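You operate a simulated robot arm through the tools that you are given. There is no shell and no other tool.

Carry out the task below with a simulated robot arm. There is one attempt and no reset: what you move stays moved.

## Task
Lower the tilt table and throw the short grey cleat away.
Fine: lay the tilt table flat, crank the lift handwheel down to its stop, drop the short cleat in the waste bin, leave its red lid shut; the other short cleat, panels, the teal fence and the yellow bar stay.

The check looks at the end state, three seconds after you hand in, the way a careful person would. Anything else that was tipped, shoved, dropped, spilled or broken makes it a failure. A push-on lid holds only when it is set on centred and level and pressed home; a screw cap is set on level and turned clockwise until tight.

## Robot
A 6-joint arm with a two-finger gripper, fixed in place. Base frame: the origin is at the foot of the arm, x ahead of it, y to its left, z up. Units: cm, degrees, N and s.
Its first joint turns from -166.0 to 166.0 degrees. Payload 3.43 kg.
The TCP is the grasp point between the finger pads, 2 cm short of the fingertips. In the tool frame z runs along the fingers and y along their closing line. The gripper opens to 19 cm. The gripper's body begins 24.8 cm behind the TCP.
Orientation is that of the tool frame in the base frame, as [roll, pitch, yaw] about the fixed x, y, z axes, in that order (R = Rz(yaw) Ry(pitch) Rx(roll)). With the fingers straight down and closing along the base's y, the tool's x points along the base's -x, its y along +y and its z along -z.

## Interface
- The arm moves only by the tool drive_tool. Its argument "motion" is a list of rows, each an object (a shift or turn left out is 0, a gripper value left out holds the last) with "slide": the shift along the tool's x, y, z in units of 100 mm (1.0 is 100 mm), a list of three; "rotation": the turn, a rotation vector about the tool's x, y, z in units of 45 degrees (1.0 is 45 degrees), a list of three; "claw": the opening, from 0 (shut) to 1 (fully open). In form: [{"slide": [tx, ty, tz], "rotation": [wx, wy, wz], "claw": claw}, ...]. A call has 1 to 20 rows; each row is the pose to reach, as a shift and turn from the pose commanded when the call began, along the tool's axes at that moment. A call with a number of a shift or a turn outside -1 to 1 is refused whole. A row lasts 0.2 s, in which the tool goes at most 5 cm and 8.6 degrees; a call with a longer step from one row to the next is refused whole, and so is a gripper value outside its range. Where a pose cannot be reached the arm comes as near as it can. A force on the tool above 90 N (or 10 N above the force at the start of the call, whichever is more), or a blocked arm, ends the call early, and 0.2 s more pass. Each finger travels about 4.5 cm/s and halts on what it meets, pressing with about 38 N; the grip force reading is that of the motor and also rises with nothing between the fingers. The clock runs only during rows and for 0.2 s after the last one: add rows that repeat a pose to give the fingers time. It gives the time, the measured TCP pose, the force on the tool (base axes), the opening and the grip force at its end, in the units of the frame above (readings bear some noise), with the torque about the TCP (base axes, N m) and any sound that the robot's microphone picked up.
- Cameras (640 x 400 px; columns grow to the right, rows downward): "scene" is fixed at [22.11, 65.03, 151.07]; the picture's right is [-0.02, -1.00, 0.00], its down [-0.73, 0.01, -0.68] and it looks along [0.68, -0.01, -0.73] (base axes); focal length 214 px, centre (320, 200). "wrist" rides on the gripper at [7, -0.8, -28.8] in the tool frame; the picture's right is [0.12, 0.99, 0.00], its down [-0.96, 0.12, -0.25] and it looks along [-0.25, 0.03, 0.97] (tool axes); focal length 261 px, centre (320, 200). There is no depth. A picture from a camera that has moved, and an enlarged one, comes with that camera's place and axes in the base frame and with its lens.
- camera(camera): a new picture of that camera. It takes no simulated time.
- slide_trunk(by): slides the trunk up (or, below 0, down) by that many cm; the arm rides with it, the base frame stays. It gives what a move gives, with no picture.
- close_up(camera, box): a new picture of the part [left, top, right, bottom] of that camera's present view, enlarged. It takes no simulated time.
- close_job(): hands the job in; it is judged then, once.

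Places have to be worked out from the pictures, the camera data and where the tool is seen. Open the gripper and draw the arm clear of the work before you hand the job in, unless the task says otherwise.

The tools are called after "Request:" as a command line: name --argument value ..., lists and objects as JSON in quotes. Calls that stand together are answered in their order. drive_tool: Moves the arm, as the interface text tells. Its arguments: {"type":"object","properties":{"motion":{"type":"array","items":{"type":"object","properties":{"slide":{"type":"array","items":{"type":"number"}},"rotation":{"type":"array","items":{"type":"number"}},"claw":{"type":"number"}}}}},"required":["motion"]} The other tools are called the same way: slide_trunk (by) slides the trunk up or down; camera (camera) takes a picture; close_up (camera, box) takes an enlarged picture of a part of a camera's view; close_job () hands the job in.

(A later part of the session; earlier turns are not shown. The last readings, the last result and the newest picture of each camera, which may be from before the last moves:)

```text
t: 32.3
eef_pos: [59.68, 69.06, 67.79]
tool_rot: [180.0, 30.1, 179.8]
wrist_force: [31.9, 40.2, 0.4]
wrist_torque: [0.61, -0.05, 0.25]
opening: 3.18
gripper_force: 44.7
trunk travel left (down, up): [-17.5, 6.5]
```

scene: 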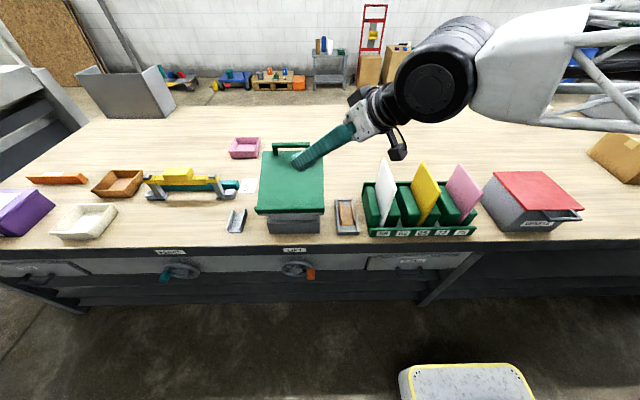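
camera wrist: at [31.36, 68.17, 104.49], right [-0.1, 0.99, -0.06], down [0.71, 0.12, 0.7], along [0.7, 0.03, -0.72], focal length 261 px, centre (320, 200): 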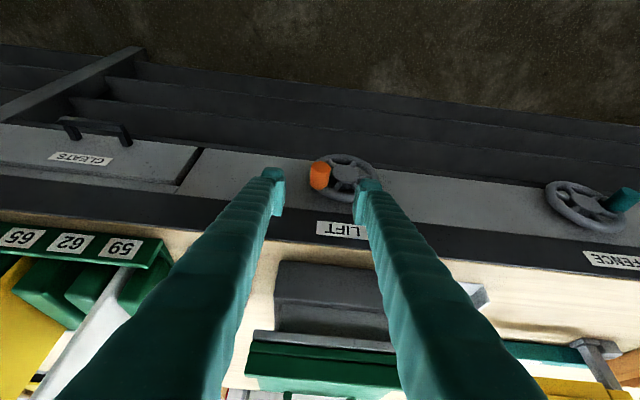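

Lateral force suggests the grip is off-centre. I'll open a little, read the force, and re-close from a cleaner position.

Request:
drive_tool --motion '[{"claw": 0.26}, {"claw": 0.26}, {"claw": 0.26}]'

Request:
close_up --camera "wrist" --box '[240, 120, 420, 240]'

```text
t: 33.1
eef_pos: [59.17, 69.1, 67.85]
tool_rot: [180.0, 30.0, -180.0]
wrist_force: [-3.2, -1.4, -0.5]
wrist_torque: [0.02, 0.03, 0.09]
opening: 4.88
gripper_force: 0.1
trunk travel left (down, up): [-17.5, 6.5]
```

```text
3.33 times, centred on (330, 180) of wrist
camera zoom: at [38.96, 68.08, 89.22], right [-0.1, 0.99, -0.06], down [0.71, 0.12, 0.69], along [0.7, 0.03, -0.72], focal length 869 px, centre (287, 267)
```

zoom: 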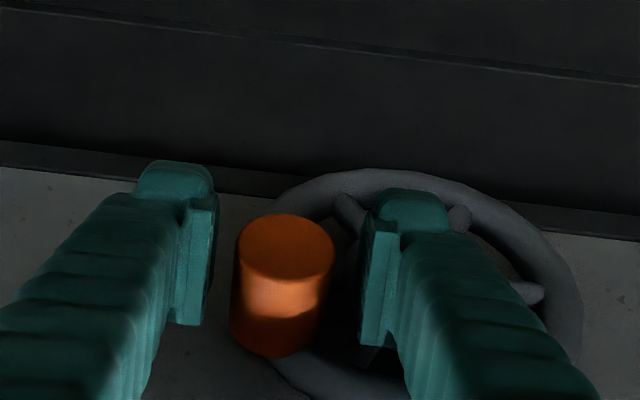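

Request:
drive_tool --motion '[{"slide": [-0.02, 0, 0], "claw": 0.26}, {"slide": [-0.02, 0, 0], "claw": 0.12}, {"slide": [-0.02, 0, 0], "claw": 0.12}, {"slide": [-0.02, 0, 0], "claw": 0.12}]'

```text
t: 34.1
eef_pos: [59.49, 68.89, 67.97]
tool_rot: [179.8, 30.0, -179.9]
wrist_force: [0.9, -5.6, -0.6]
wrist_torque: [-0.07, 0.0, -0.12]
opening: 3.2
gripper_force: 44.5
trunk travel left (down, up): [-17.5, 6.5]
```

A clean grip with low forces. I'll test a small clockwise arc (viewed from the front), with the knob moving downward around the hub.

Request:
drive_tool --motion '[{"slide": [0.035, -0.025, 0.06], "claw": 0.1}, {"slide": [0.07, -0.041, 0.122], "claw": 0.1}, {"slide": [0.105, -0.051, 0.183], "claw": 0.1}, {"slide": [0.141, -0.055, 0.244], "claw": 0.1}]'

Request:
close_up --camera "wrist" --box '[240, 120, 420, 240]'

Request:
close_up --camera "scene" --box '[220, 120, 380, 240]'

```text
t: 35.1
eef_pos: [59.21, 68.04, 65.07]
tool_rot: [180.0, 29.9, 180.0]
wrist_force: [-17.3, -24.4, 9.6]
wrist_torque: [0.52, -0.29, -0.26]
opening: 3.0
gripper_force: 45.6
trunk travel left (down, up): [-17.5, 6.5]
```

```text
3.33 times, centred on (330, 180) of wrist
camera zoom: at [38.99, 67.24, 86.47], right [-0.1, 0.99, -0.06], down [0.71, 0.12, 0.69], along [0.7, 0.03, -0.72], focal length 869 px, centre (287, 267)
```

zoom: 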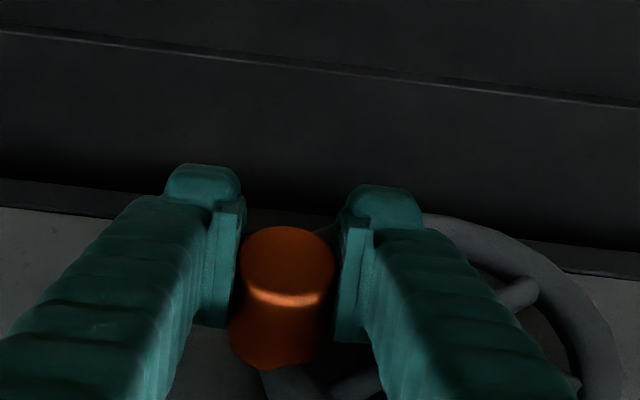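

```text
3.33 times, centred on (300, 180) of scene
camera zoom: at [22.11, 65.03, 151.07], right [-0.02, -1.0, 0.0], down [-0.73, 0.01, -0.68], along [0.68, -0.01, -0.73], focal length 715 px, centre (387, 267)
```

zoom: 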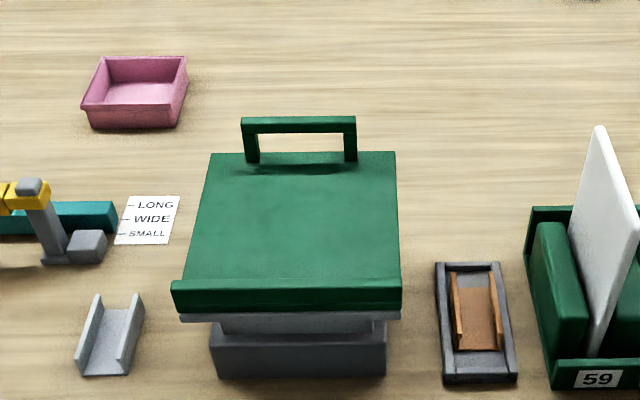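

Clockwise raised the table slightly (its image rows moved up), so counter-clockwise lowers it, which also matches the knob having moved up when I pressed the board. I'll crank counter-clockwise: up, over the top, then on.

Request:
drive_tool --motion '[{"slide": [-0.053, -0.052, -0.093], "claw": 0.1}, {"slide": [-0.101, -0.026, -0.175], "claw": 0.1}, {"slide": [-0.145, 0.015, -0.251], "claw": 0.1}, {"slide": [-0.185, 0.071, -0.32], "claw": 0.1}]'

Request:
close_up --camera "wrist" --box '[240, 120, 420, 240]'

Request:
close_up --camera "scene" --box '[220, 120, 380, 240]'

```text
t: 36.1
eef_pos: [59.47, 69.37, 68.33]
tool_rot: [-179.8, 29.8, -179.7]
wrist_force: [-23.5, 27.5, -45.2]
wrist_torque: [-0.52, 0.72, 0.46]
opening: 3.17
gripper_force: 45.1
trunk travel left (down, up): [-17.5, 6.5]
```

```text
3.33 times, centred on (330, 180) of wrist
camera zoom: at [39.17, 68.48, 89.83], right [-0.11, 0.99, -0.06], down [0.71, 0.12, 0.69], along [0.7, 0.03, -0.72], focal length 869 px, centre (287, 267)
```

zoom: 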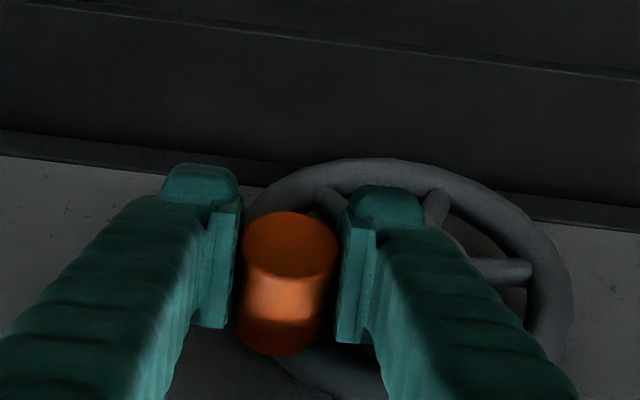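

```text
3.33 times, centred on (300, 180) of scene
camera zoom: at [22.11, 65.03, 151.07], right [-0.02, -1.0, 0.0], down [-0.73, 0.01, -0.68], along [0.68, -0.01, -0.73], focal length 715 px, centre (387, 267)
```

zoom: 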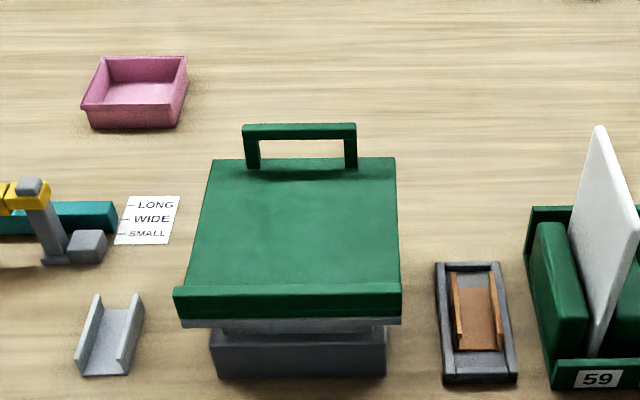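

It now meets strong resistance (45 N) at the same wheel position as after the board press. I'll push a bit more along the tangent to see whether this is really the stop.

Request:
drive_tool --motion '[{"slide": [-0.012, 0.015, -0.022], "claw": 0.1}, {"slide": [-0.024, 0.03, -0.043], "claw": 0.1}, {"slide": [-0.024, 0.03, -0.043], "claw": 0.1}]'

Request:
close_up --camera "wrist" --box '[240, 120, 420, 240]'

Request:
close_up --camera "scene" --box '[220, 120, 380, 240]'

```text
t: 36.9
eef_pos: [59.68, 69.51, 69.2]
tool_rot: [-180.0, 30.0, -180.0]
wrist_force: [6.2, 34.0, -37.4]
wrist_torque: [-0.21, 0.1, 0.45]
opening: 3.25
gripper_force: 44.5
trunk travel left (down, up): [-17.5, 6.5]
```

```text
3.33 times, centred on (330, 180) of wrist
camera zoom: at [39.39, 68.67, 90.64], right [-0.1, 0.99, -0.06], down [0.71, 0.12, 0.7], along [0.7, 0.03, -0.72], focal length 869 px, centre (287, 267)
```

zoom: 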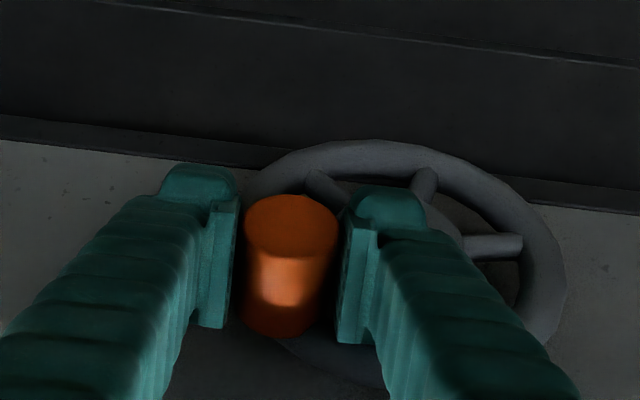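

```text
3.33 times, centred on (300, 180) of scene
camera zoom: at [22.11, 65.03, 151.07], right [-0.02, -1.0, 0.0], down [-0.73, 0.01, -0.68], along [0.68, -0.01, -0.73], focal length 715 px, centre (387, 267)
```

zoom: 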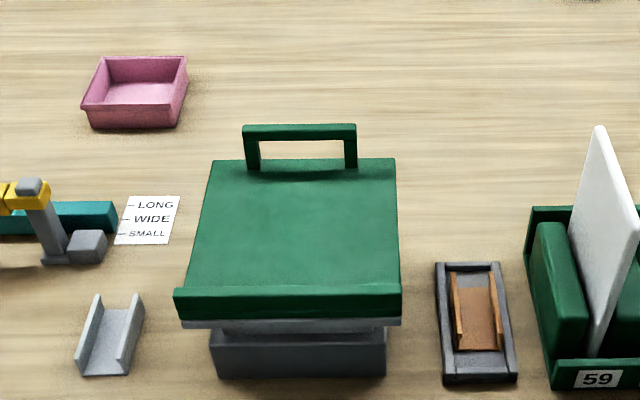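

The fingers slid up along the knob while pulling it mostly radially, so that test isn't conclusive. I'll open, re-centre on the knob and re-grip.

Request:
drive_tool --motion '[{"claw": 0.28}, {"claw": 0.28}, {"slide": [0.06, 0, 0.11], "claw": 0.28}, {"slide": [0.06, 0, 0.11], "claw": 0.28}]'

Request:
close_up --camera "wrist" --box '[240, 120, 420, 240]'

```text
t: 37.9
eef_pos: [59.39, 69.48, 68.24]
tool_rot: [179.8, 29.9, -180.0]
wrist_force: [-17.3, -9.5, 28.4]
wrist_torque: [1.04, -0.55, 0.42]
opening: 4.91
gripper_force: 0.1
trunk travel left (down, up): [-17.5, 6.5]
```

```text
3.33 times, centred on (330, 180) of wrist
camera zoom: at [39.08, 68.46, 89.59], right [-0.11, 0.99, -0.06], down [0.71, 0.12, 0.7], along [0.7, 0.03, -0.72], focal length 869 px, centre (287, 267)
```

zoom: 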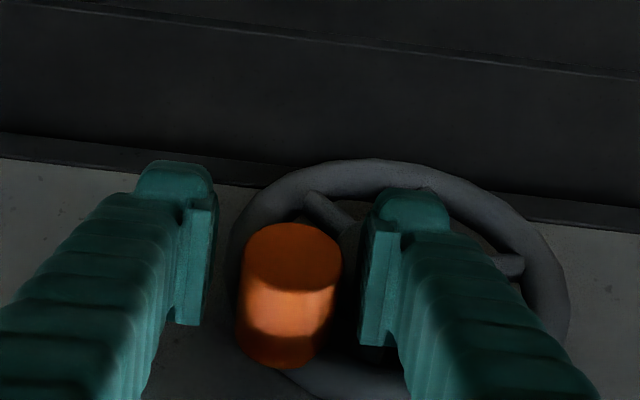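

The right fingertip is touching the hub region. I'll raise about 0.8 cm, shift +0.2 cm in y, and re-close with the knob nearer the tips.

Request:
drive_tool --motion '[{"slide": [-0.023, 0.02, -0.079], "claw": 0.28}, {"slide": [-0.023, 0.02, -0.079], "claw": 0.28}, {"slide": [-0.023, 0.02, -0.079], "claw": 0.1}, {"slide": [-0.023, 0.02, -0.079], "claw": 0.1}, {"slide": [-0.023, 0.02, -0.079], "claw": 0.1}]'

Request:
close_up --camera "wrist" --box '[240, 120, 420, 240]'

```text
t: 39.1
eef_pos: [59.43, 69.76, 68.74]
tool_rot: [180.0, 29.9, -180.0]
wrist_force: [7.2, 5.9, -4.1]
wrist_torque: [0.04, 0.0, 0.11]
opening: 3.17
gripper_force: 44.4
trunk travel left (down, up): [-17.5, 6.5]
```

```text
3.33 times, centred on (330, 180) of wrist
camera zoom: at [39.09, 68.71, 90.18], right [-0.1, 0.99, -0.06], down [0.71, 0.12, 0.7], along [0.7, 0.03, -0.72], focal length 869 px, centre (287, 267)
```

zoom: 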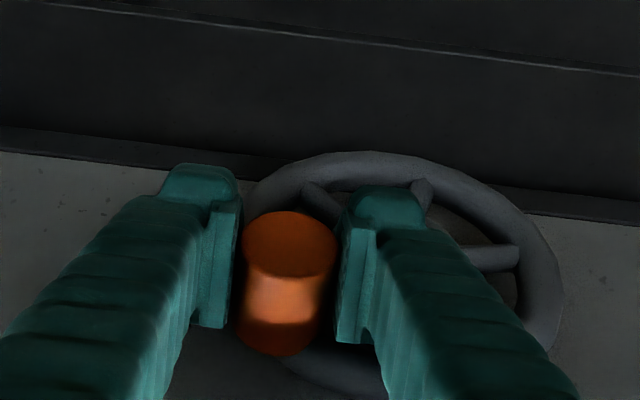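

A clean grip again. I'll crank counter-clockwise along a better-fitted arc (centre ≈ (73.9, 65.2), radius ≈ 5.1).

Request:
drive_tool --motion '[{"slide": [-0.0175, 0.027, -0.03], "claw": 0.1}, {"slide": [-0.034, 0.057, -0.059], "claw": 0.1}, {"slide": [-0.049, 0.09, -0.085], "claw": 0.1}, {"slide": [-0.0625, 0.125, -0.108], "claw": 0.1}]'

Request:
close_up --camera "wrist" --box '[240, 120, 420, 240]'

Request:
close_up --camera "scene" --box '[220, 120, 380, 240]'

```text
t: 40.1
eef_pos: [59.35, 70.81, 70.02]
tool_rot: [-180.0, 29.8, -179.9]
wrist_force: [13.8, -11.8, -15.4]
wrist_torque: [-0.58, 0.34, 0.33]
opening: 3.27
gripper_force: 44.8
trunk travel left (down, up): [-17.5, 6.5]
```

```text
3.33 times, centred on (330, 180) of wrist
camera zoom: at [38.99, 69.88, 91.46], right [-0.1, 0.99, -0.06], down [0.71, 0.12, 0.69], along [0.7, 0.03, -0.72], focal length 869 px, centre (287, 267)
```

zoom: 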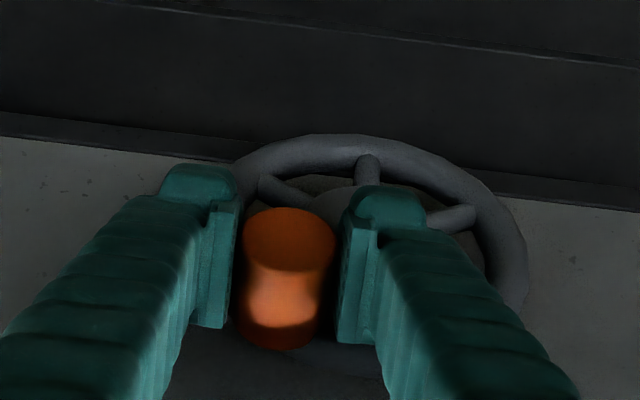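

```text
3.33 times, centred on (300, 180) of scene
camera zoom: at [22.11, 65.03, 151.07], right [-0.02, -1.0, 0.0], down [-0.73, 0.01, -0.68], along [0.68, -0.01, -0.73], focal length 715 px, centre (387, 267)
```

zoom: 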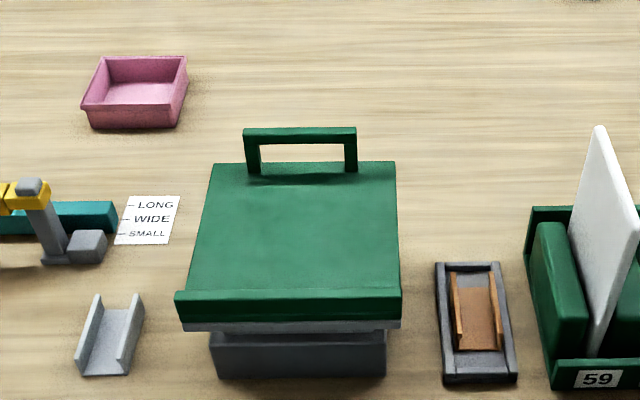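

The wheel turned about 20° and the table lowered a bit more. I'll continue counter-clockwise over the top.

Request:
drive_tool --motion '[{"slide": [-0.017, 0.058, -0.029], "claw": 0.1}, {"slide": [-0.0305, 0.119, -0.053], "claw": 0.1}, {"slide": [-0.04, 0.183, -0.069], "claw": 0.1}, {"slide": [-0.045, 0.249, -0.078], "claw": 0.1}, {"slide": [-0.046, 0.315, -0.08], "claw": 0.1}, {"slide": [-0.042, 0.382, -0.073], "claw": 0.1}]'

Request:
close_up --camera "wrist" --box '[240, 120, 420, 240]'

Request:
close_up --camera "scene" --box '[220, 120, 380, 240]'

```text
t: 41.5
eef_pos: [59.38, 74.37, 71.27]
tool_rot: [179.7, 30.1, 179.8]
wrist_force: [-64.4, -41.3, 39.6]
wrist_torque: [-2.24, -0.48, -2.11]
opening: 3.3
gripper_force: 44.6
trunk travel left (down, up): [-17.5, 6.5]
```

```text
3.33 times, centred on (330, 180) of wrist
camera zoom: at [38.92, 73.44, 92.68], right [-0.1, 0.99, -0.06], down [0.71, 0.11, 0.7], along [0.7, 0.03, -0.72], focal length 869 px, centre (287, 267)
```

zoom: 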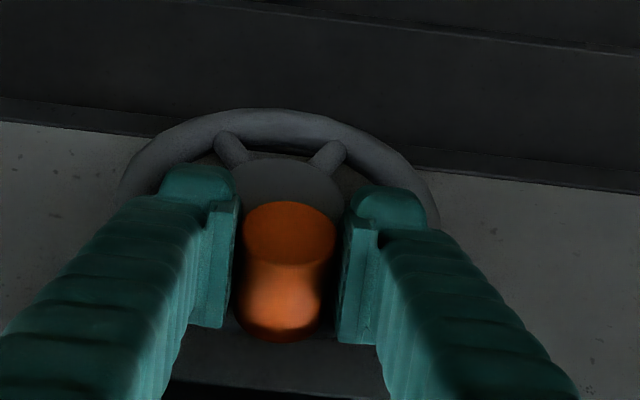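

```text
3.33 times, centred on (300, 180) of scene
camera zoom: at [22.11, 65.03, 151.07], right [-0.02, -1.0, 0.0], down [-0.73, 0.01, -0.68], along [0.68, -0.01, -0.73], focal length 715 px, centre (387, 267)
```

zoom: 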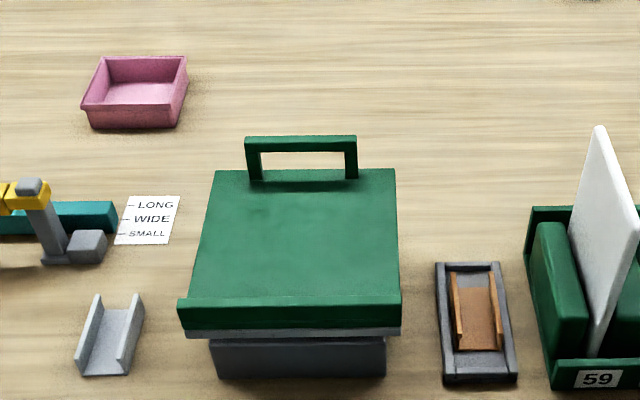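

The table is now nearly down on its base box. The force is high in x, so I'll back off slightly in −x and read again.

Request:
drive_tool --motion '[{"slide": [0.03, 0, -0.02], "claw": 0.1}, {"slide": [0.06, 0, -0.035], "claw": 0.1}, {"slide": [0.06, 0, -0.035], "claw": 0.1}]'

Request:
close_up --camera "scene" --box '[240, 170, 340, 240]'

```text
t: 42.3
eef_pos: [58.73, 74.85, 70.83]
tool_rot: [179.7, 30.1, -179.9]
wrist_force: [32.3, -0.5, 14.3]
wrist_torque: [0.03, -0.05, 0.02]
opening: 3.21
gripper_force: 44.6
trunk travel left (down, up): [-17.5, 6.5]
```

```text
5.71 times, centred on (290, 205) of scene
camera zoom: at [22.11, 65.03, 151.07], right [-0.02, -1.0, 0.0], down [-0.73, 0.01, -0.68], along [0.68, -0.01, -0.73], focal length 1226 px, centre (491, 171)
```

zoom: 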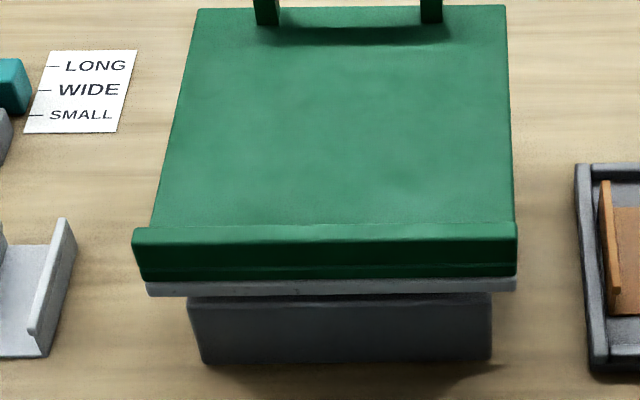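

Forces relaxed, so it's not at the stop yet. I'll continue the arc counter-clockwise past the top.

Request:
drive_tool --motion '[{"slide": [0.0045, 0.043, 0.008], "claw": 0.1}, {"slide": [0.0115, 0.085, 0.02], "claw": 0.1}, {"slide": [0.02, 0.127, 0.035], "claw": 0.1}, {"slide": [0.03, 0.166, 0.052], "claw": 0.1}, {"slide": [0.042, 0.204, 0.073], "claw": 0.1}, {"slide": [0.0555, 0.239, 0.096], "claw": 0.1}]'

Request:
close_up --camera "wrist" --box '[240, 120, 420, 240]'

Request:
close_up --camera "scene" --box '[240, 170, 340, 240]'

```text
t: 43.7
eef_pos: [58.55, 76.92, 69.69]
tool_rot: [180.0, 29.9, 180.0]
wrist_force: [8.5, -18.2, -5.9]
wrist_torque: [-0.33, 0.14, -0.29]
opening: 3.06
gripper_force: 45.1
trunk travel left (down, up): [-17.5, 6.5]
```

```text
3.33 times, centred on (330, 180) of wrist
camera zoom: at [38.22, 76.02, 91.06], right [-0.1, 0.99, -0.06], down [0.71, 0.12, 0.69], along [0.7, 0.03, -0.72], focal length 869 px, centre (287, 267)
```

zoom: 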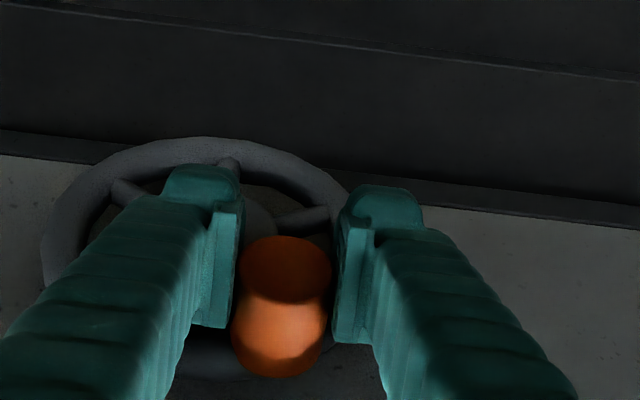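

```text
5.71 times, centred on (290, 205) of scene
camera zoom: at [22.11, 65.03, 151.07], right [-0.02, -1.0, 0.0], down [-0.73, 0.01, -0.68], along [0.68, -0.01, -0.73], focal length 1226 px, centre (491, 171)
```

zoom: 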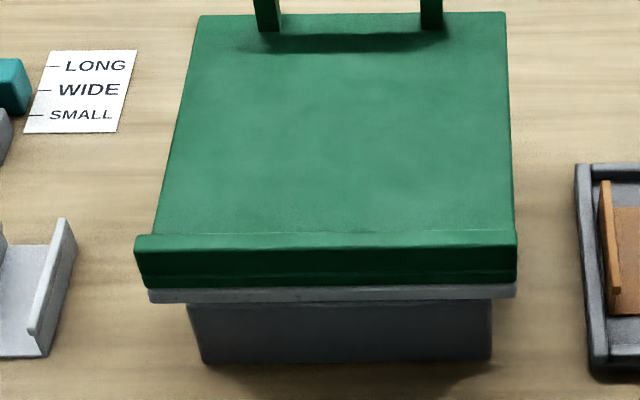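

Still descending. Continue the arc down the left side.

Request:
drive_tool --motion '[{"slide": [0.015, 0.033, 0.026], "claw": 0.1}, {"slide": [0.0315, 0.063, 0.055], "claw": 0.1}, {"slide": [0.049, 0.09, 0.085], "claw": 0.1}, {"slide": [0.068, 0.114, 0.118], "claw": 0.1}, {"slide": [0.0875, 0.134, 0.152], "claw": 0.1}, {"slide": [0.1085, 0.151, 0.188], "claw": 0.1}, {"slide": [0.13, 0.165, 0.224], "claw": 0.1}]'

Request:
close_up --camera "wrist" --box '[240, 120, 420, 240]'

Request:
close_up --camera "scene" --box '[240, 170, 340, 240]'

```text
t: 45.3
eef_pos: [58.47, 78.98, 67.32]
tool_rot: [179.7, 30.0, 179.9]
wrist_force: [12.9, 1.9, 14.2]
wrist_torque: [-0.36, -0.25, -0.52]
opening: 2.97
gripper_force: 45.1
trunk travel left (down, up): [-17.5, 6.5]
```

```text
3.33 times, centred on (330, 180) of wrist
camera zoom: at [38.16, 77.85, 88.74], right [-0.11, 0.99, -0.05], down [0.71, 0.11, 0.7], along [0.7, 0.04, -0.72], focal length 869 px, centre (287, 267)
```

zoom: 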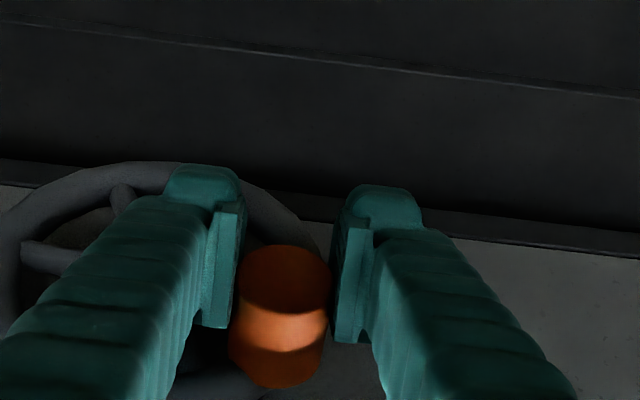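

```text
5.71 times, centred on (290, 205) of scene
camera zoom: at [22.11, 65.03, 151.07], right [-0.02, -1.0, 0.0], down [-0.73, 0.01, -0.68], along [0.68, -0.01, -0.73], focal length 1226 px, centre (491, 171)
```

zoom: 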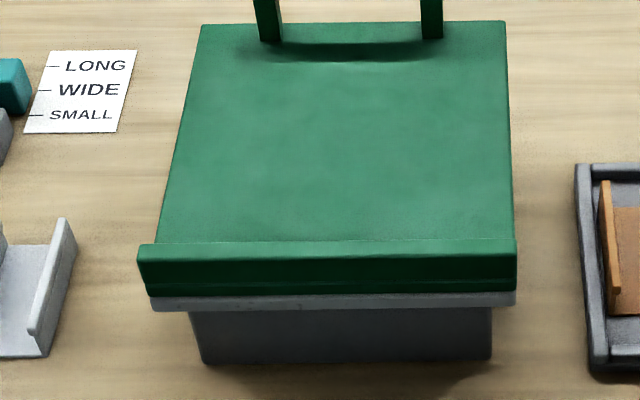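

Still descending smoothly. Continue down past the leftmost point, nudging slightly deeper in x to keep the grip on the knob.

Request:
drive_tool --motion '[{"slide": [0.0015, 0.009, 0.049], "claw": 0.1}, {"slide": [0.024, 0.015, 0.088], "claw": 0.1}, {"slide": [0.046, 0.017, 0.126], "claw": 0.1}, {"slide": [0.068, 0.015, 0.164], "claw": 0.1}, {"slide": [0.09, 0.009, 0.203], "claw": 0.1}, {"slide": [0.112, 0, 0.241], "claw": 0.1}, {"slide": [0.133, -0.014, 0.277], "claw": 0.1}, {"slide": [0.154, -0.031, 0.313], "claw": 0.1}, {"slide": [0.173, -0.051, 0.347], "claw": 0.1}]'

Request:
close_up --camera "wrist" --box '[240, 120, 420, 240]'

Request:
close_up --camera "scene" --box '[240, 170, 340, 240]'

```text
t: 47.3
eef_pos: [58.94, 78.74, 63.53]
tool_rot: [179.6, 30.1, -180.0]
wrist_force: [2.7, 73.3, 13.2]
wrist_torque: [-1.36, -0.04, -0.35]
opening: 5.64
gripper_force: 32.6
trunk travel left (down, up): [-17.5, 6.5]
```

```text
3.33 times, centred on (330, 180) of wrist
camera zoom: at [38.64, 77.67, 84.96], right [-0.11, 0.99, -0.05], down [0.71, 0.11, 0.7], along [0.7, 0.04, -0.72], focal length 869 px, centre (287, 267)
```

zoom: 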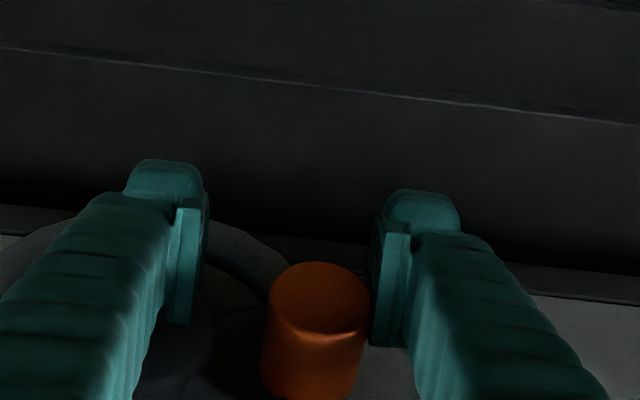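

```text
5.71 times, centred on (290, 205) of scene
camera zoom: at [22.11, 65.03, 151.07], right [-0.02, -1.0, 0.0], down [-0.73, 0.01, -0.68], along [0.68, -0.01, -0.73], focal length 1226 px, centre (491, 171)
```

zoom: 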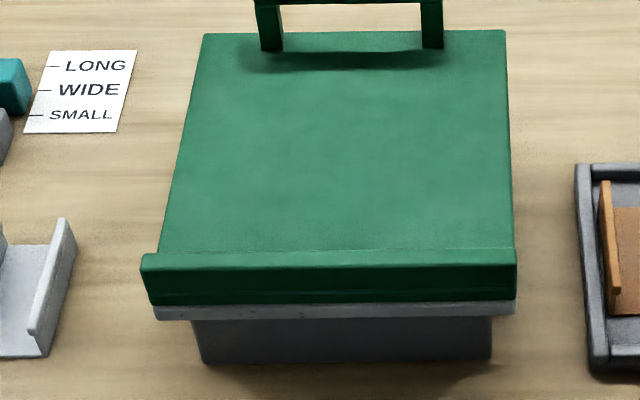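

The −y finger has caught against the hub (opening forced to 5.6 cm, 73 N sideways). I'll open and pull straight back in −x before re-gripping.

Request:
drive_tool --motion '[{"claw": 0.36}, {"slide": [0.04, 0, -0.025], "claw": 0.36}, {"slide": [0.17, 0, -0.1], "claw": 0.36}, {"slide": [0.26, 0, -0.15], "claw": 0.36}]'

Request:
close_up --camera "wrist" --box '[240, 120, 420, 240]'

```text
t: 48.3
eef_pos: [55.71, 78.03, 63.08]
tool_rot: [-180.0, 30.0, -179.8]
wrist_force: [0.5, 0.4, 0.0]
wrist_torque: [0.04, 0.0, 0.02]
opening: 6.85
gripper_force: 0.1
trunk travel left (down, up): [-17.5, 6.5]
```

```text
3.33 times, centred on (330, 180) of wrist
camera zoom: at [35.36, 77.11, 84.56], right [-0.1, 0.99, -0.06], down [0.71, 0.12, 0.69], along [0.7, 0.03, -0.72], focal length 869 px, centre (287, 267)
```

zoom: 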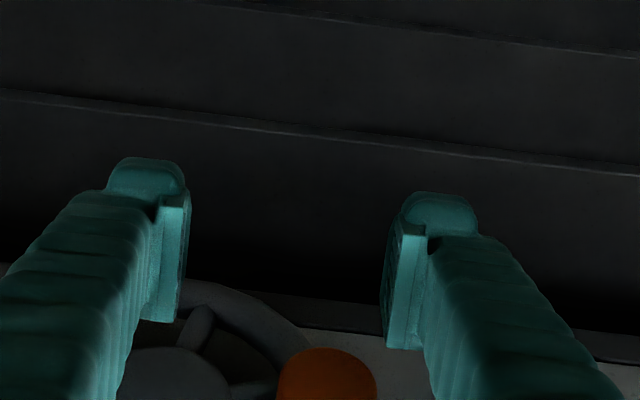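

Request:
close_up --camera "wrist" --box '[220, 140, 420, 280]'

```text
2.86 times, centred on (320, 210) of wrist
camera zoom: at [35.36, 77.11, 84.56], right [-0.1, 0.99, -0.06], down [0.71, 0.12, 0.69], along [0.7, 0.03, -0.72], focal length 745 px, centre (320, 171)
```

zoom: 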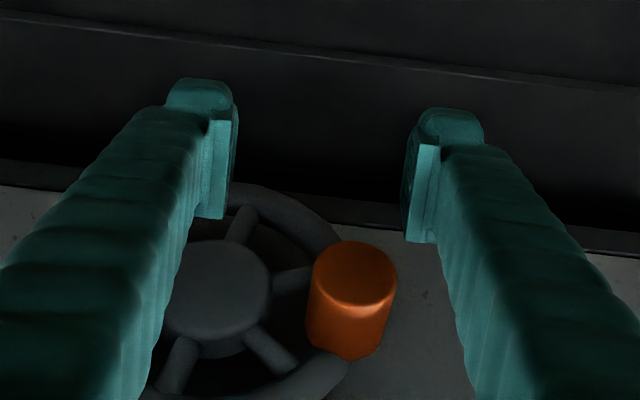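

Re-measured: knob at about (59.3, 79.8, 65.7) and hub at (62.4, 74.4, 64.6), so the crank angle is ~11° past horizontal on the left. I'll re-approach with the knob near the fingertips and less depth.

Request:
drive_tool --motion '[{"slide": [-0.09, 0.09, -0.16], "claw": 0.3}, {"slide": [-0.18, 0.18, -0.31], "claw": 0.3}, {"slide": [-0.31, 0.18, -0.235], "claw": 0.3}, {"slide": [-0.44, 0.18, -0.16], "claw": 0.3}]'

Request:
close_up --camera "wrist" --box '[220, 120, 420, 260]'

```text
t: 49.3
eef_pos: [58.84, 80.02, 66.86]
tool_rot: [179.9, 29.9, 180.0]
wrist_force: [-0.3, 0.0, 0.3]
wrist_torque: [-0.06, 0.0, 0.02]
opening: 5.7
gripper_force: 0.1
trunk travel left (down, up): [-17.5, 6.5]
```

```text
2.86 times, centred on (320, 190) of wrist
camera zoom: at [38.51, 79.12, 88.3], right [-0.1, 0.99, -0.06], down [0.71, 0.12, 0.69], along [0.7, 0.03, -0.72], focal length 745 px, centre (320, 229)
```

zoom: 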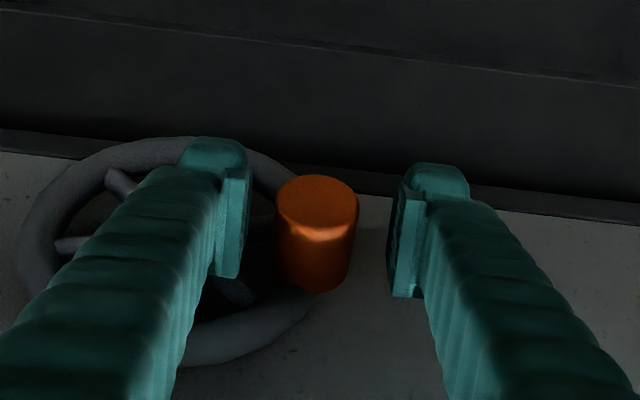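

Request:
drive_tool --motion '[{"slide": [0.02, 0, -0.01], "claw": 0.1}, {"slide": [0.02, 0, -0.01], "claw": 0.1}, {"slide": [0.02, 0, -0.01], "claw": 0.1}, {"slide": [0.02, 0, -0.01], "claw": 0.1}]'

Request:
drive_tool --motion '[{"slide": [0.017, 0.005, 0.028], "claw": 0.1}, {"slide": [0.033, 0.009, 0.057], "claw": 0.1}, {"slide": [0.05, 0.009, 0.086], "claw": 0.1}, {"slide": [0.067, 0.009, 0.115], "claw": 0.1}, {"slide": [0.083, 0.005, 0.144], "claw": 0.1}, {"slide": [0.1, 0.002, 0.172], "claw": 0.1}]'

Request:
close_up --camera "wrist" --box '[220, 120, 420, 260]'

Request:
close_up --camera "scene" --box '[240, 170, 340, 240]'

```text
t: 50.3
eef_pos: [58.48, 79.93, 66.86]
tool_rot: [-180.0, 30.0, -180.0]
wrist_force: [-2.4, -10.9, 0.2]
wrist_torque: [-0.17, -0.02, -0.15]
opening: 3.27
gripper_force: 44.6
trunk travel left (down, up): [-17.5, 6.5]
```

```text
t: 51.7
eef_pos: [58.64, 80.0, 65.48]
tool_rot: [179.6, 30.1, 179.9]
wrist_force: [-6.9, -19.1, 44.0]
wrist_torque: [-0.35, -0.09, -0.34]
opening: 3.25
gripper_force: 45.0
trunk travel left (down, up): [-17.5, 6.5]
```

```text
2.86 times, centred on (320, 190) of wrist
camera zoom: at [38.23, 78.99, 86.76], right [-0.1, 0.99, -0.05], down [0.71, 0.11, 0.7], along [0.7, 0.03, -0.71], focal length 745 px, centre (320, 229)
```

zoom: 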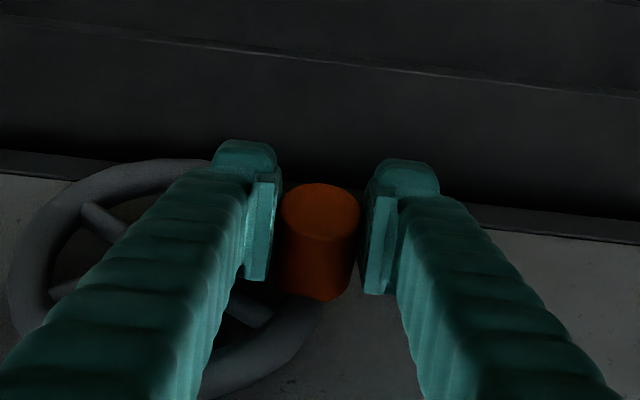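

```text
5.71 times, centred on (290, 205) of scene
camera zoom: at [22.11, 65.03, 151.07], right [-0.02, -1.0, 0.0], down [-0.73, 0.01, -0.68], along [0.68, -0.01, -0.73], focal length 1226 px, centre (491, 171)
```

zoom: 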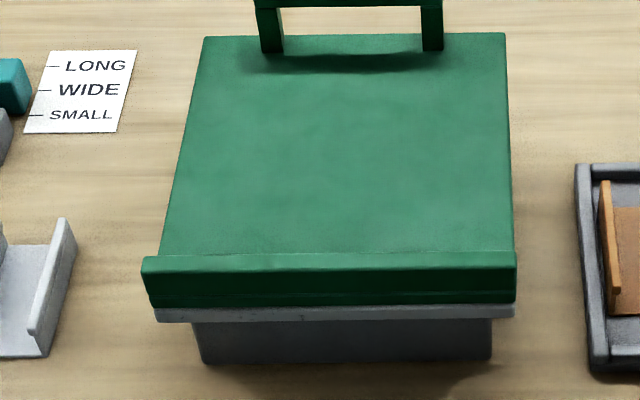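

It moved partway and resists at 44 N. I'll continue the arc to see whether this is the stop.

Request:
drive_tool --motion '[{"slide": [0.017, -0.008, 0.028], "claw": 0.1}, {"slide": [0.033, -0.016, 0.055], "claw": 0.1}, {"slide": [0.05, -0.03, 0.083], "claw": 0.1}, {"slide": [0.065, -0.04, 0.11], "claw": 0.1}]'

Request:
close_up --camera "wrist" --box '[220, 120, 420, 260]'

Request:
close_up --camera "scene" --box '[240, 170, 340, 240]'

```text
t: 52.7
eef_pos: [58.36, 80.11, 63.59]
tool_rot: [179.5, 30.0, -179.7]
wrist_force: [-21.3, 43.6, 19.5]
wrist_torque: [-0.44, -0.39, 0.38]
opening: 2.99
gripper_force: 44.4
trunk travel left (down, up): [-17.5, 6.5]
```

```text
2.86 times, centred on (320, 190) of wrist
camera zoom: at [37.98, 78.86, 85.08], right [-0.11, 0.99, -0.05], down [0.71, 0.12, 0.7], along [0.7, 0.04, -0.72], focal length 745 px, centre (320, 229)
```

zoom: 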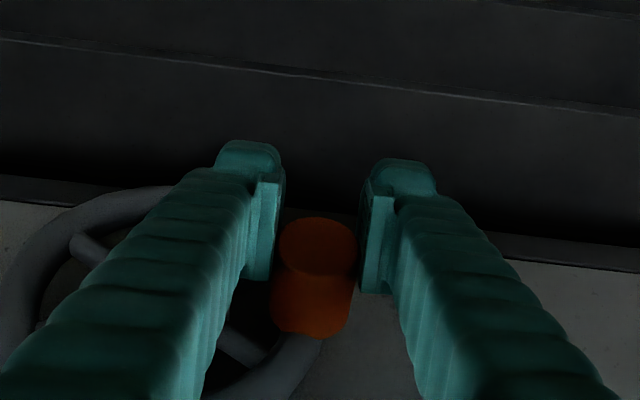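

```text
5.71 times, centred on (290, 205) of scene
camera zoom: at [22.11, 65.03, 151.07], right [-0.02, -1.0, 0.0], down [-0.73, 0.01, -0.68], along [0.68, -0.01, -0.73], focal length 1226 px, centre (491, 171)
```

zoom: 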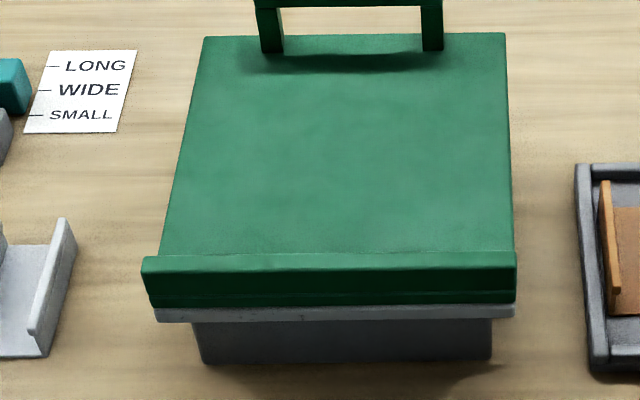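

The fingers slid on the knob at 44 N tangential while the table stayed put, whereas earlier cranking needed only about 20 N, so this is probably the stop. To verify, I'll release, retreat, and press down on the table itself, since pressing drove the lift before.

Request:
drive_tool --motion '[{"claw": 0.34}, {"claw": 0.34}, {"slide": [0.2, 0, -0.12], "claw": 0.34}, {"slide": [0.5, 0, -0.3], "claw": 0.34}, {"slide": [0.7, 0, -0.45], "claw": 0.34}, {"slide": [0.7, 0, -0.9], "claw": 0.34}]'

Request:
camera --camera "wrist"

Request:
close_up --camera "wrist" --box '[220, 120, 420, 260]'

```text
t: 54.1
eef_pos: [47.98, 79.89, 67.82]
tool_rot: [-180.0, 30.1, -180.0]
wrist_force: [0.5, 0.2, -0.7]
wrist_torque: [-0.07, -0.01, 0.0]
opening: 6.47
gripper_force: 0.0
trunk travel left (down, up): [-17.5, 6.5]
```

```text
taken
camera wrist: at [27.62, 78.97, 89.26], right [-0.1, 0.99, -0.06], down [0.71, 0.12, 0.69], along [0.7, 0.03, -0.72], focal length 261 px, centre (320, 200)
```

wrist: 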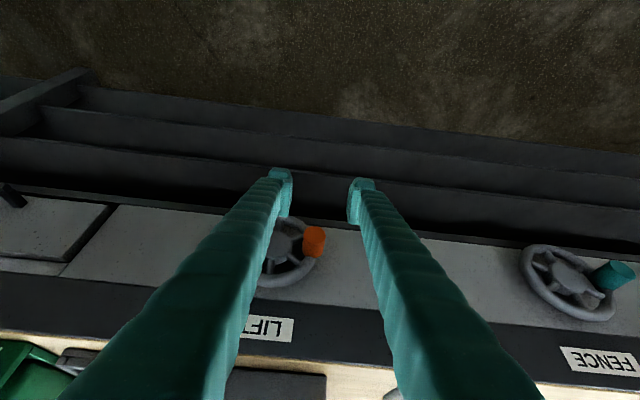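

```text
2.86 times, centred on (320, 190) of wrist
camera zoom: at [27.62, 78.97, 89.26], right [-0.1, 0.99, -0.06], down [0.71, 0.12, 0.69], along [0.7, 0.03, -0.72], focal length 745 px, centre (320, 229)
```

zoom: 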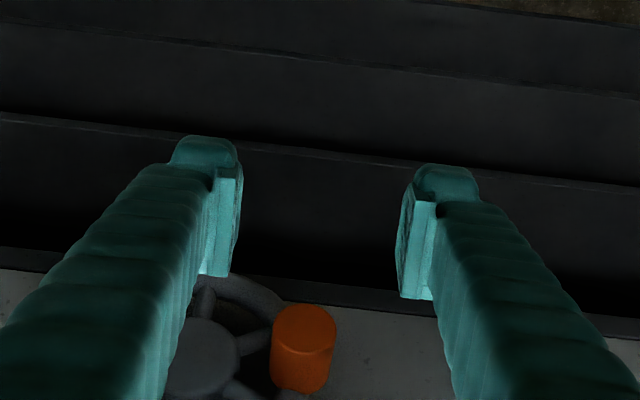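

Request:
drive_tool --motion '[{"slide": [-0.2, 0, -0.4], "claw": 0.1}, {"slide": [-0.4, 0, -0.8], "claw": 0}, {"slide": [-0.575, 0, -1.0], "claw": 0}]'

Request:
drive_tool --motion '[{"slide": [-0.2, 0, -0.4]}, {"slide": [-0.4, 0, -0.8]}, {"slide": [-0.575, 0, -1.0]}]'

Request:
drive_tool --motion '[{"slide": [-0.2, 0, -0.4]}, {"slide": [-0.4, 0, -0.8]}, {"slide": [-0.575, 0, -1.0]}]'

Request:
drive_tool --motion '[{"slide": [-0.1, 0, -0.2], "rotation": [-0.1, -0.06, -0.13]}, {"slide": [-0.2, 0, -0.4], "rotation": [-0.2, -0.12, -0.265]}, {"slide": [-0.3, 0, -0.6], "rotation": [-0.31, -0.18, -0.4]}, {"slide": [-0.4, 0, -0.8], "rotation": [-0.42, -0.25, -0.55]}, {"slide": [-0.5, 0, -0.9], "rotation": [-0.5427, -0.3195, -0.707]}]'

```text
t: 54.9
eef_pos: [47.95, 79.54, 79.57]
tool_rot: [179.9, 29.9, -179.9]
wrist_force: [-0.5, 0.3, -0.1]
wrist_torque: [-0.05, -0.04, -0.03]
opening: 0.02
gripper_force: 5.9
trunk travel left (down, up): [-17.5, 6.5]
```

```text
t: 55.7
eef_pos: [48.13, 79.65, 91.19]
tool_rot: [179.9, 29.9, -180.0]
wrist_force: [0.2, 0.3, -1.1]
wrist_torque: [-0.02, 0.0, -0.05]
opening: 0.0
gripper_force: 34.1
trunk travel left (down, up): [-17.5, 6.5]
```

```text
t: 56.5
eef_pos: [48.06, 79.74, 102.47]
tool_rot: [-179.9, 30.0, -179.8]
wrist_force: [-0.3, -0.2, 0.5]
wrist_torque: [-0.03, 0.0, -0.02]
opening: 0.0
gripper_force: 34.3
trunk travel left (down, up): [-17.5, 6.5]
```

```text
refused: row 4 steps farther than a row can; nothing moved
```

The rotation step was too big; I'll repeat it in finer rows.

Request:
drive_tool --motion '[{"slide": [-0.1, 0, -0.15], "rotation": [-0.09, -0.053, -0.118]}, {"slide": [-0.2, 0, -0.3], "rotation": [-0.181, -0.107, -0.236]}, {"slide": [-0.3, 0, -0.45], "rotation": [-0.271, -0.16, -0.354]}, {"slide": [-0.35, 0, -0.6], "rotation": [-0.362, -0.213, -0.471]}, {"slide": [-0.42, 0, -0.75], "rotation": [-0.452, -0.266, -0.589]}, {"slide": [-0.5, 0, -0.9], "rotation": [-0.5427, -0.3195, -0.707]}]'

Request:
camera --camera "wrist"

```text
t: 57.9
eef_pos: [47.83, 79.54, 112.81]
tool_rot: [179.8, 45.1, -139.8]
wrist_force: [0.0, 1.1, -0.2]
wrist_torque: [-0.02, -0.06, -0.09]
opening: 0.0
gripper_force: 34.2
trunk travel left (down, up): [-17.5, 6.5]
```

```text
taken
camera wrist: at [29.13, 62.52, 128.17], right [-0.7, 0.7, -0.08], down [0.31, 0.41, 0.86], along [0.64, 0.58, -0.51], focal length 261 px, centre (320, 200)
```

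wrist: 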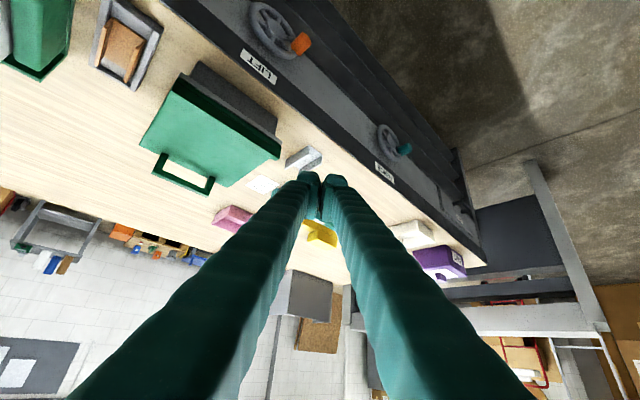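

Request:
drive_tool --motion '[{"slide": [-0.1, -0.33, 0.27]}, {"slide": [-0.2, -0.66, 0.54]}, {"slide": [-0.25, -0.83, 0.67]}]'

Request:
drive_tool --motion '[{"slide": [-0.1, -0.33, 0.27]}, {"slide": [-0.2, -0.66, 0.54]}, {"slide": [-0.25, -0.83, 0.67]}]'

Request:
drive_tool --motion '[{"slide": [-0.1, -0.33, 0.27]}, {"slide": [-0.2, -0.66, 0.54]}, {"slide": [-0.25, -0.83, 0.67]}]'

Request:
close_up --camera "scene" --box '[220, 120, 380, 240]'

```text
t: 58.7
eef_pos: [58.18, 77.41, 109.81]
tool_rot: [179.9, 45.1, -139.9]
wrist_force: [-0.5, 0.0, -0.5]
wrist_torque: [0.0, -0.05, -0.07]
opening: 0.0
gripper_force: 34.5
trunk travel left (down, up): [-17.5, 6.5]
```

```text
t: 59.5
eef_pos: [68.34, 75.44, 106.87]
tool_rot: [179.8, 45.2, -139.9]
wrist_force: [-0.6, -0.1, -0.8]
wrist_torque: [0.0, -0.08, -0.07]
opening: 0.0
gripper_force: 34.4
trunk travel left (down, up): [-17.5, 6.5]
```

```text
t: 60.3
eef_pos: [79.15, 73.48, 103.8]
tool_rot: [179.9, 45.1, -140.1]
wrist_force: [-1.1, 0.6, 0.2]
wrist_torque: [-0.02, 0.01, -0.03]
opening: 0.0
gripper_force: 33.7
trunk travel left (down, up): [-17.5, 6.5]
```

```text
3.33 times, centred on (300, 180) of scene
camera zoom: at [22.11, 65.03, 151.07], right [-0.02, -1.0, 0.0], down [-0.73, 0.01, -0.68], along [0.68, -0.01, -0.73], focal length 715 px, centre (387, 267)
```

zoom: 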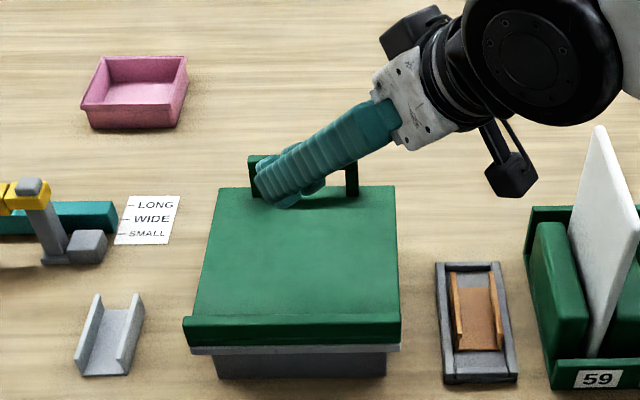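

Now press straight down at the board's middle, with finer steps near contact (expected at TCP z≈93).

Request:
drive_tool --motion '[{"slide": [0.18, 0, 0.18]}, {"slide": [0.36, 0, 0.36]}, {"slide": [0.54, 0, 0.54]}, {"slide": [0.64, 0, 0.64]}, {"slide": [0.7, 0, 0.7]}, {"slide": [0.74, 0, 0.74]}, {"slide": [0.78, 0, 0.78]}]'

Request:
close_up --camera "scene" --box '[220, 120, 380, 240]'

```text
t: 61.9
eef_pos: [78.73, 73.19, 92.82]
tool_rot: [180.0, 45.1, -139.8]
wrist_force: [0.5, 0.8, -0.7]
wrist_torque: [0.0, 0.02, 0.03]
opening: 0.03
gripper_force: 34.8
trunk travel left (down, up): [-17.5, 6.5]
```

```text
3.33 times, centred on (300, 180) of scene
camera zoom: at [22.11, 65.03, 151.07], right [-0.02, -1.0, 0.0], down [-0.73, 0.01, -0.68], along [0.68, -0.01, -0.73], focal length 715 px, centre (387, 267)
```

zoom: 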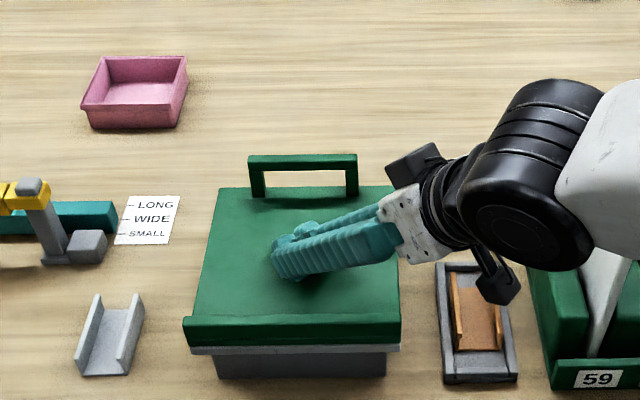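

Request:
drive_tool --motion '[{"slide": [0.03, 0, 0.03]}, {"slide": [0.06, 0, 0.06]}, {"slide": [0.09, 0, 0.09]}, {"slide": [0.12, 0, 0.12]}, {"slide": [0.15, 0, 0.15]}, {"slide": [0.18, 0, 0.18]}]'

Request:
close_up --camera "scene" --box '[220, 120, 380, 240]'

```text
t: 63.0
eef_pos: [79.0, 73.46, 92.47]
tool_rot: [179.6, 46.3, -139.9]
wrist_force: [-5.3, -10.0, 36.7]
wrist_torque: [-0.35, 0.2, 0.03]
opening: 0.61
gripper_force: 35.2
trunk travel left (down, up): [-17.5, 6.5]
stopped in row 5: the force on the tool passed its limit at 97 N (the readings are from after the stop); the commanded pose is now the measured one
```

```text
3.33 times, centred on (300, 180) of scene
camera zoom: at [22.11, 65.03, 151.07], right [-0.02, -1.0, 0.0], down [-0.73, 0.01, -0.68], along [0.68, -0.01, -0.73], focal length 715 px, centre (387, 267)
```

zoom: 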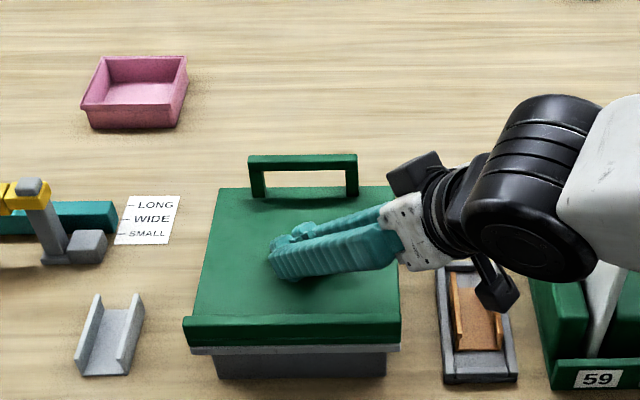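

The table held firm at 97 N with no movement, so the lift is at its stop and the board is flat. Now I'll rise and go to the grey cleat at about (71, 96).

Request:
drive_tool --motion '[{"slide": [-0.2, 0, -0.2]}, {"slide": [-0.5, 0, -0.5]}, {"slide": [-0.8, 0, -0.8]}, {"slide": [-1.0, 0, -1.0]}]'

Request:
drive_tool --motion '[{"slide": [0.1, 0.3, -0.3], "claw": 0.3}, {"slide": [0.2, 0.6, -0.6], "claw": 0.6}, {"slide": [0.3, 0.9, -0.9], "claw": 0.6}, {"slide": [0.3, 0.9, -0.9], "claw": 0.6}]'

Request:
camera --camera "wrist"

Request:
close_up --camera "scene" --box '[130, 140, 370, 290]'

```text
t: 64.0
eef_pos: [78.86, 73.04, 105.75]
tool_rot: [179.6, 45.8, -140.0]
wrist_force: [0.6, 1.0, 1.0]
wrist_torque: [0.0, 0.01, 0.03]
opening: 0.01
gripper_force: 33.8
trunk travel left (down, up): [-17.5, 6.5]
```

```text
t: 65.0
eef_pos: [66.43, 74.45, 110.2]
tool_rot: [179.7, 45.9, -140.0]
wrist_force: [-1.0, -0.2, 0.5]
wrist_torque: [-0.02, 0.0, 0.02]
opening: 8.66
gripper_force: 0.2
trunk travel left (down, up): [-17.5, 6.5]
```

```text
taken
camera wrist: at [47.7, 57.19, 125.12], right [-0.7, 0.71, -0.08], down [0.3, 0.4, 0.86], along [0.64, 0.58, -0.5], focal length 261 px, centre (320, 200)
```

wrist: 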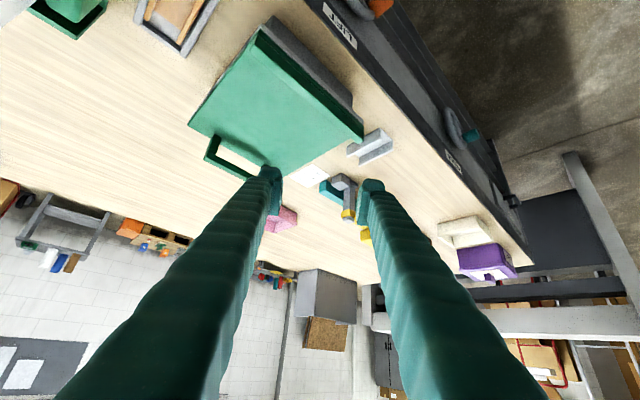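

```text
2.67 times, centred on (250, 215) of scene
camera zoom: at [22.11, 65.03, 151.07], right [-0.02, -1.0, 0.0], down [-0.73, 0.01, -0.68], along [0.68, -0.01, -0.73], focal length 572 px, centre (507, 160)
```

zoom: 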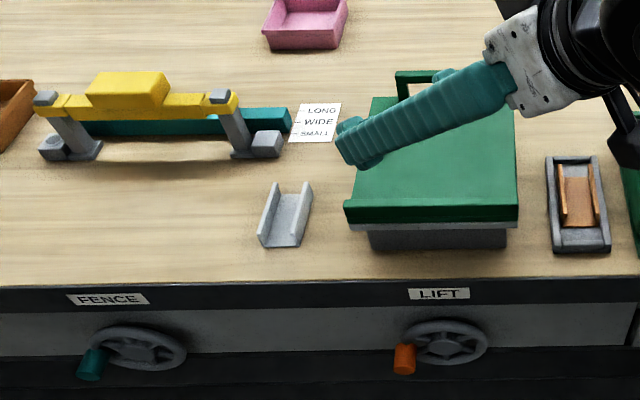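

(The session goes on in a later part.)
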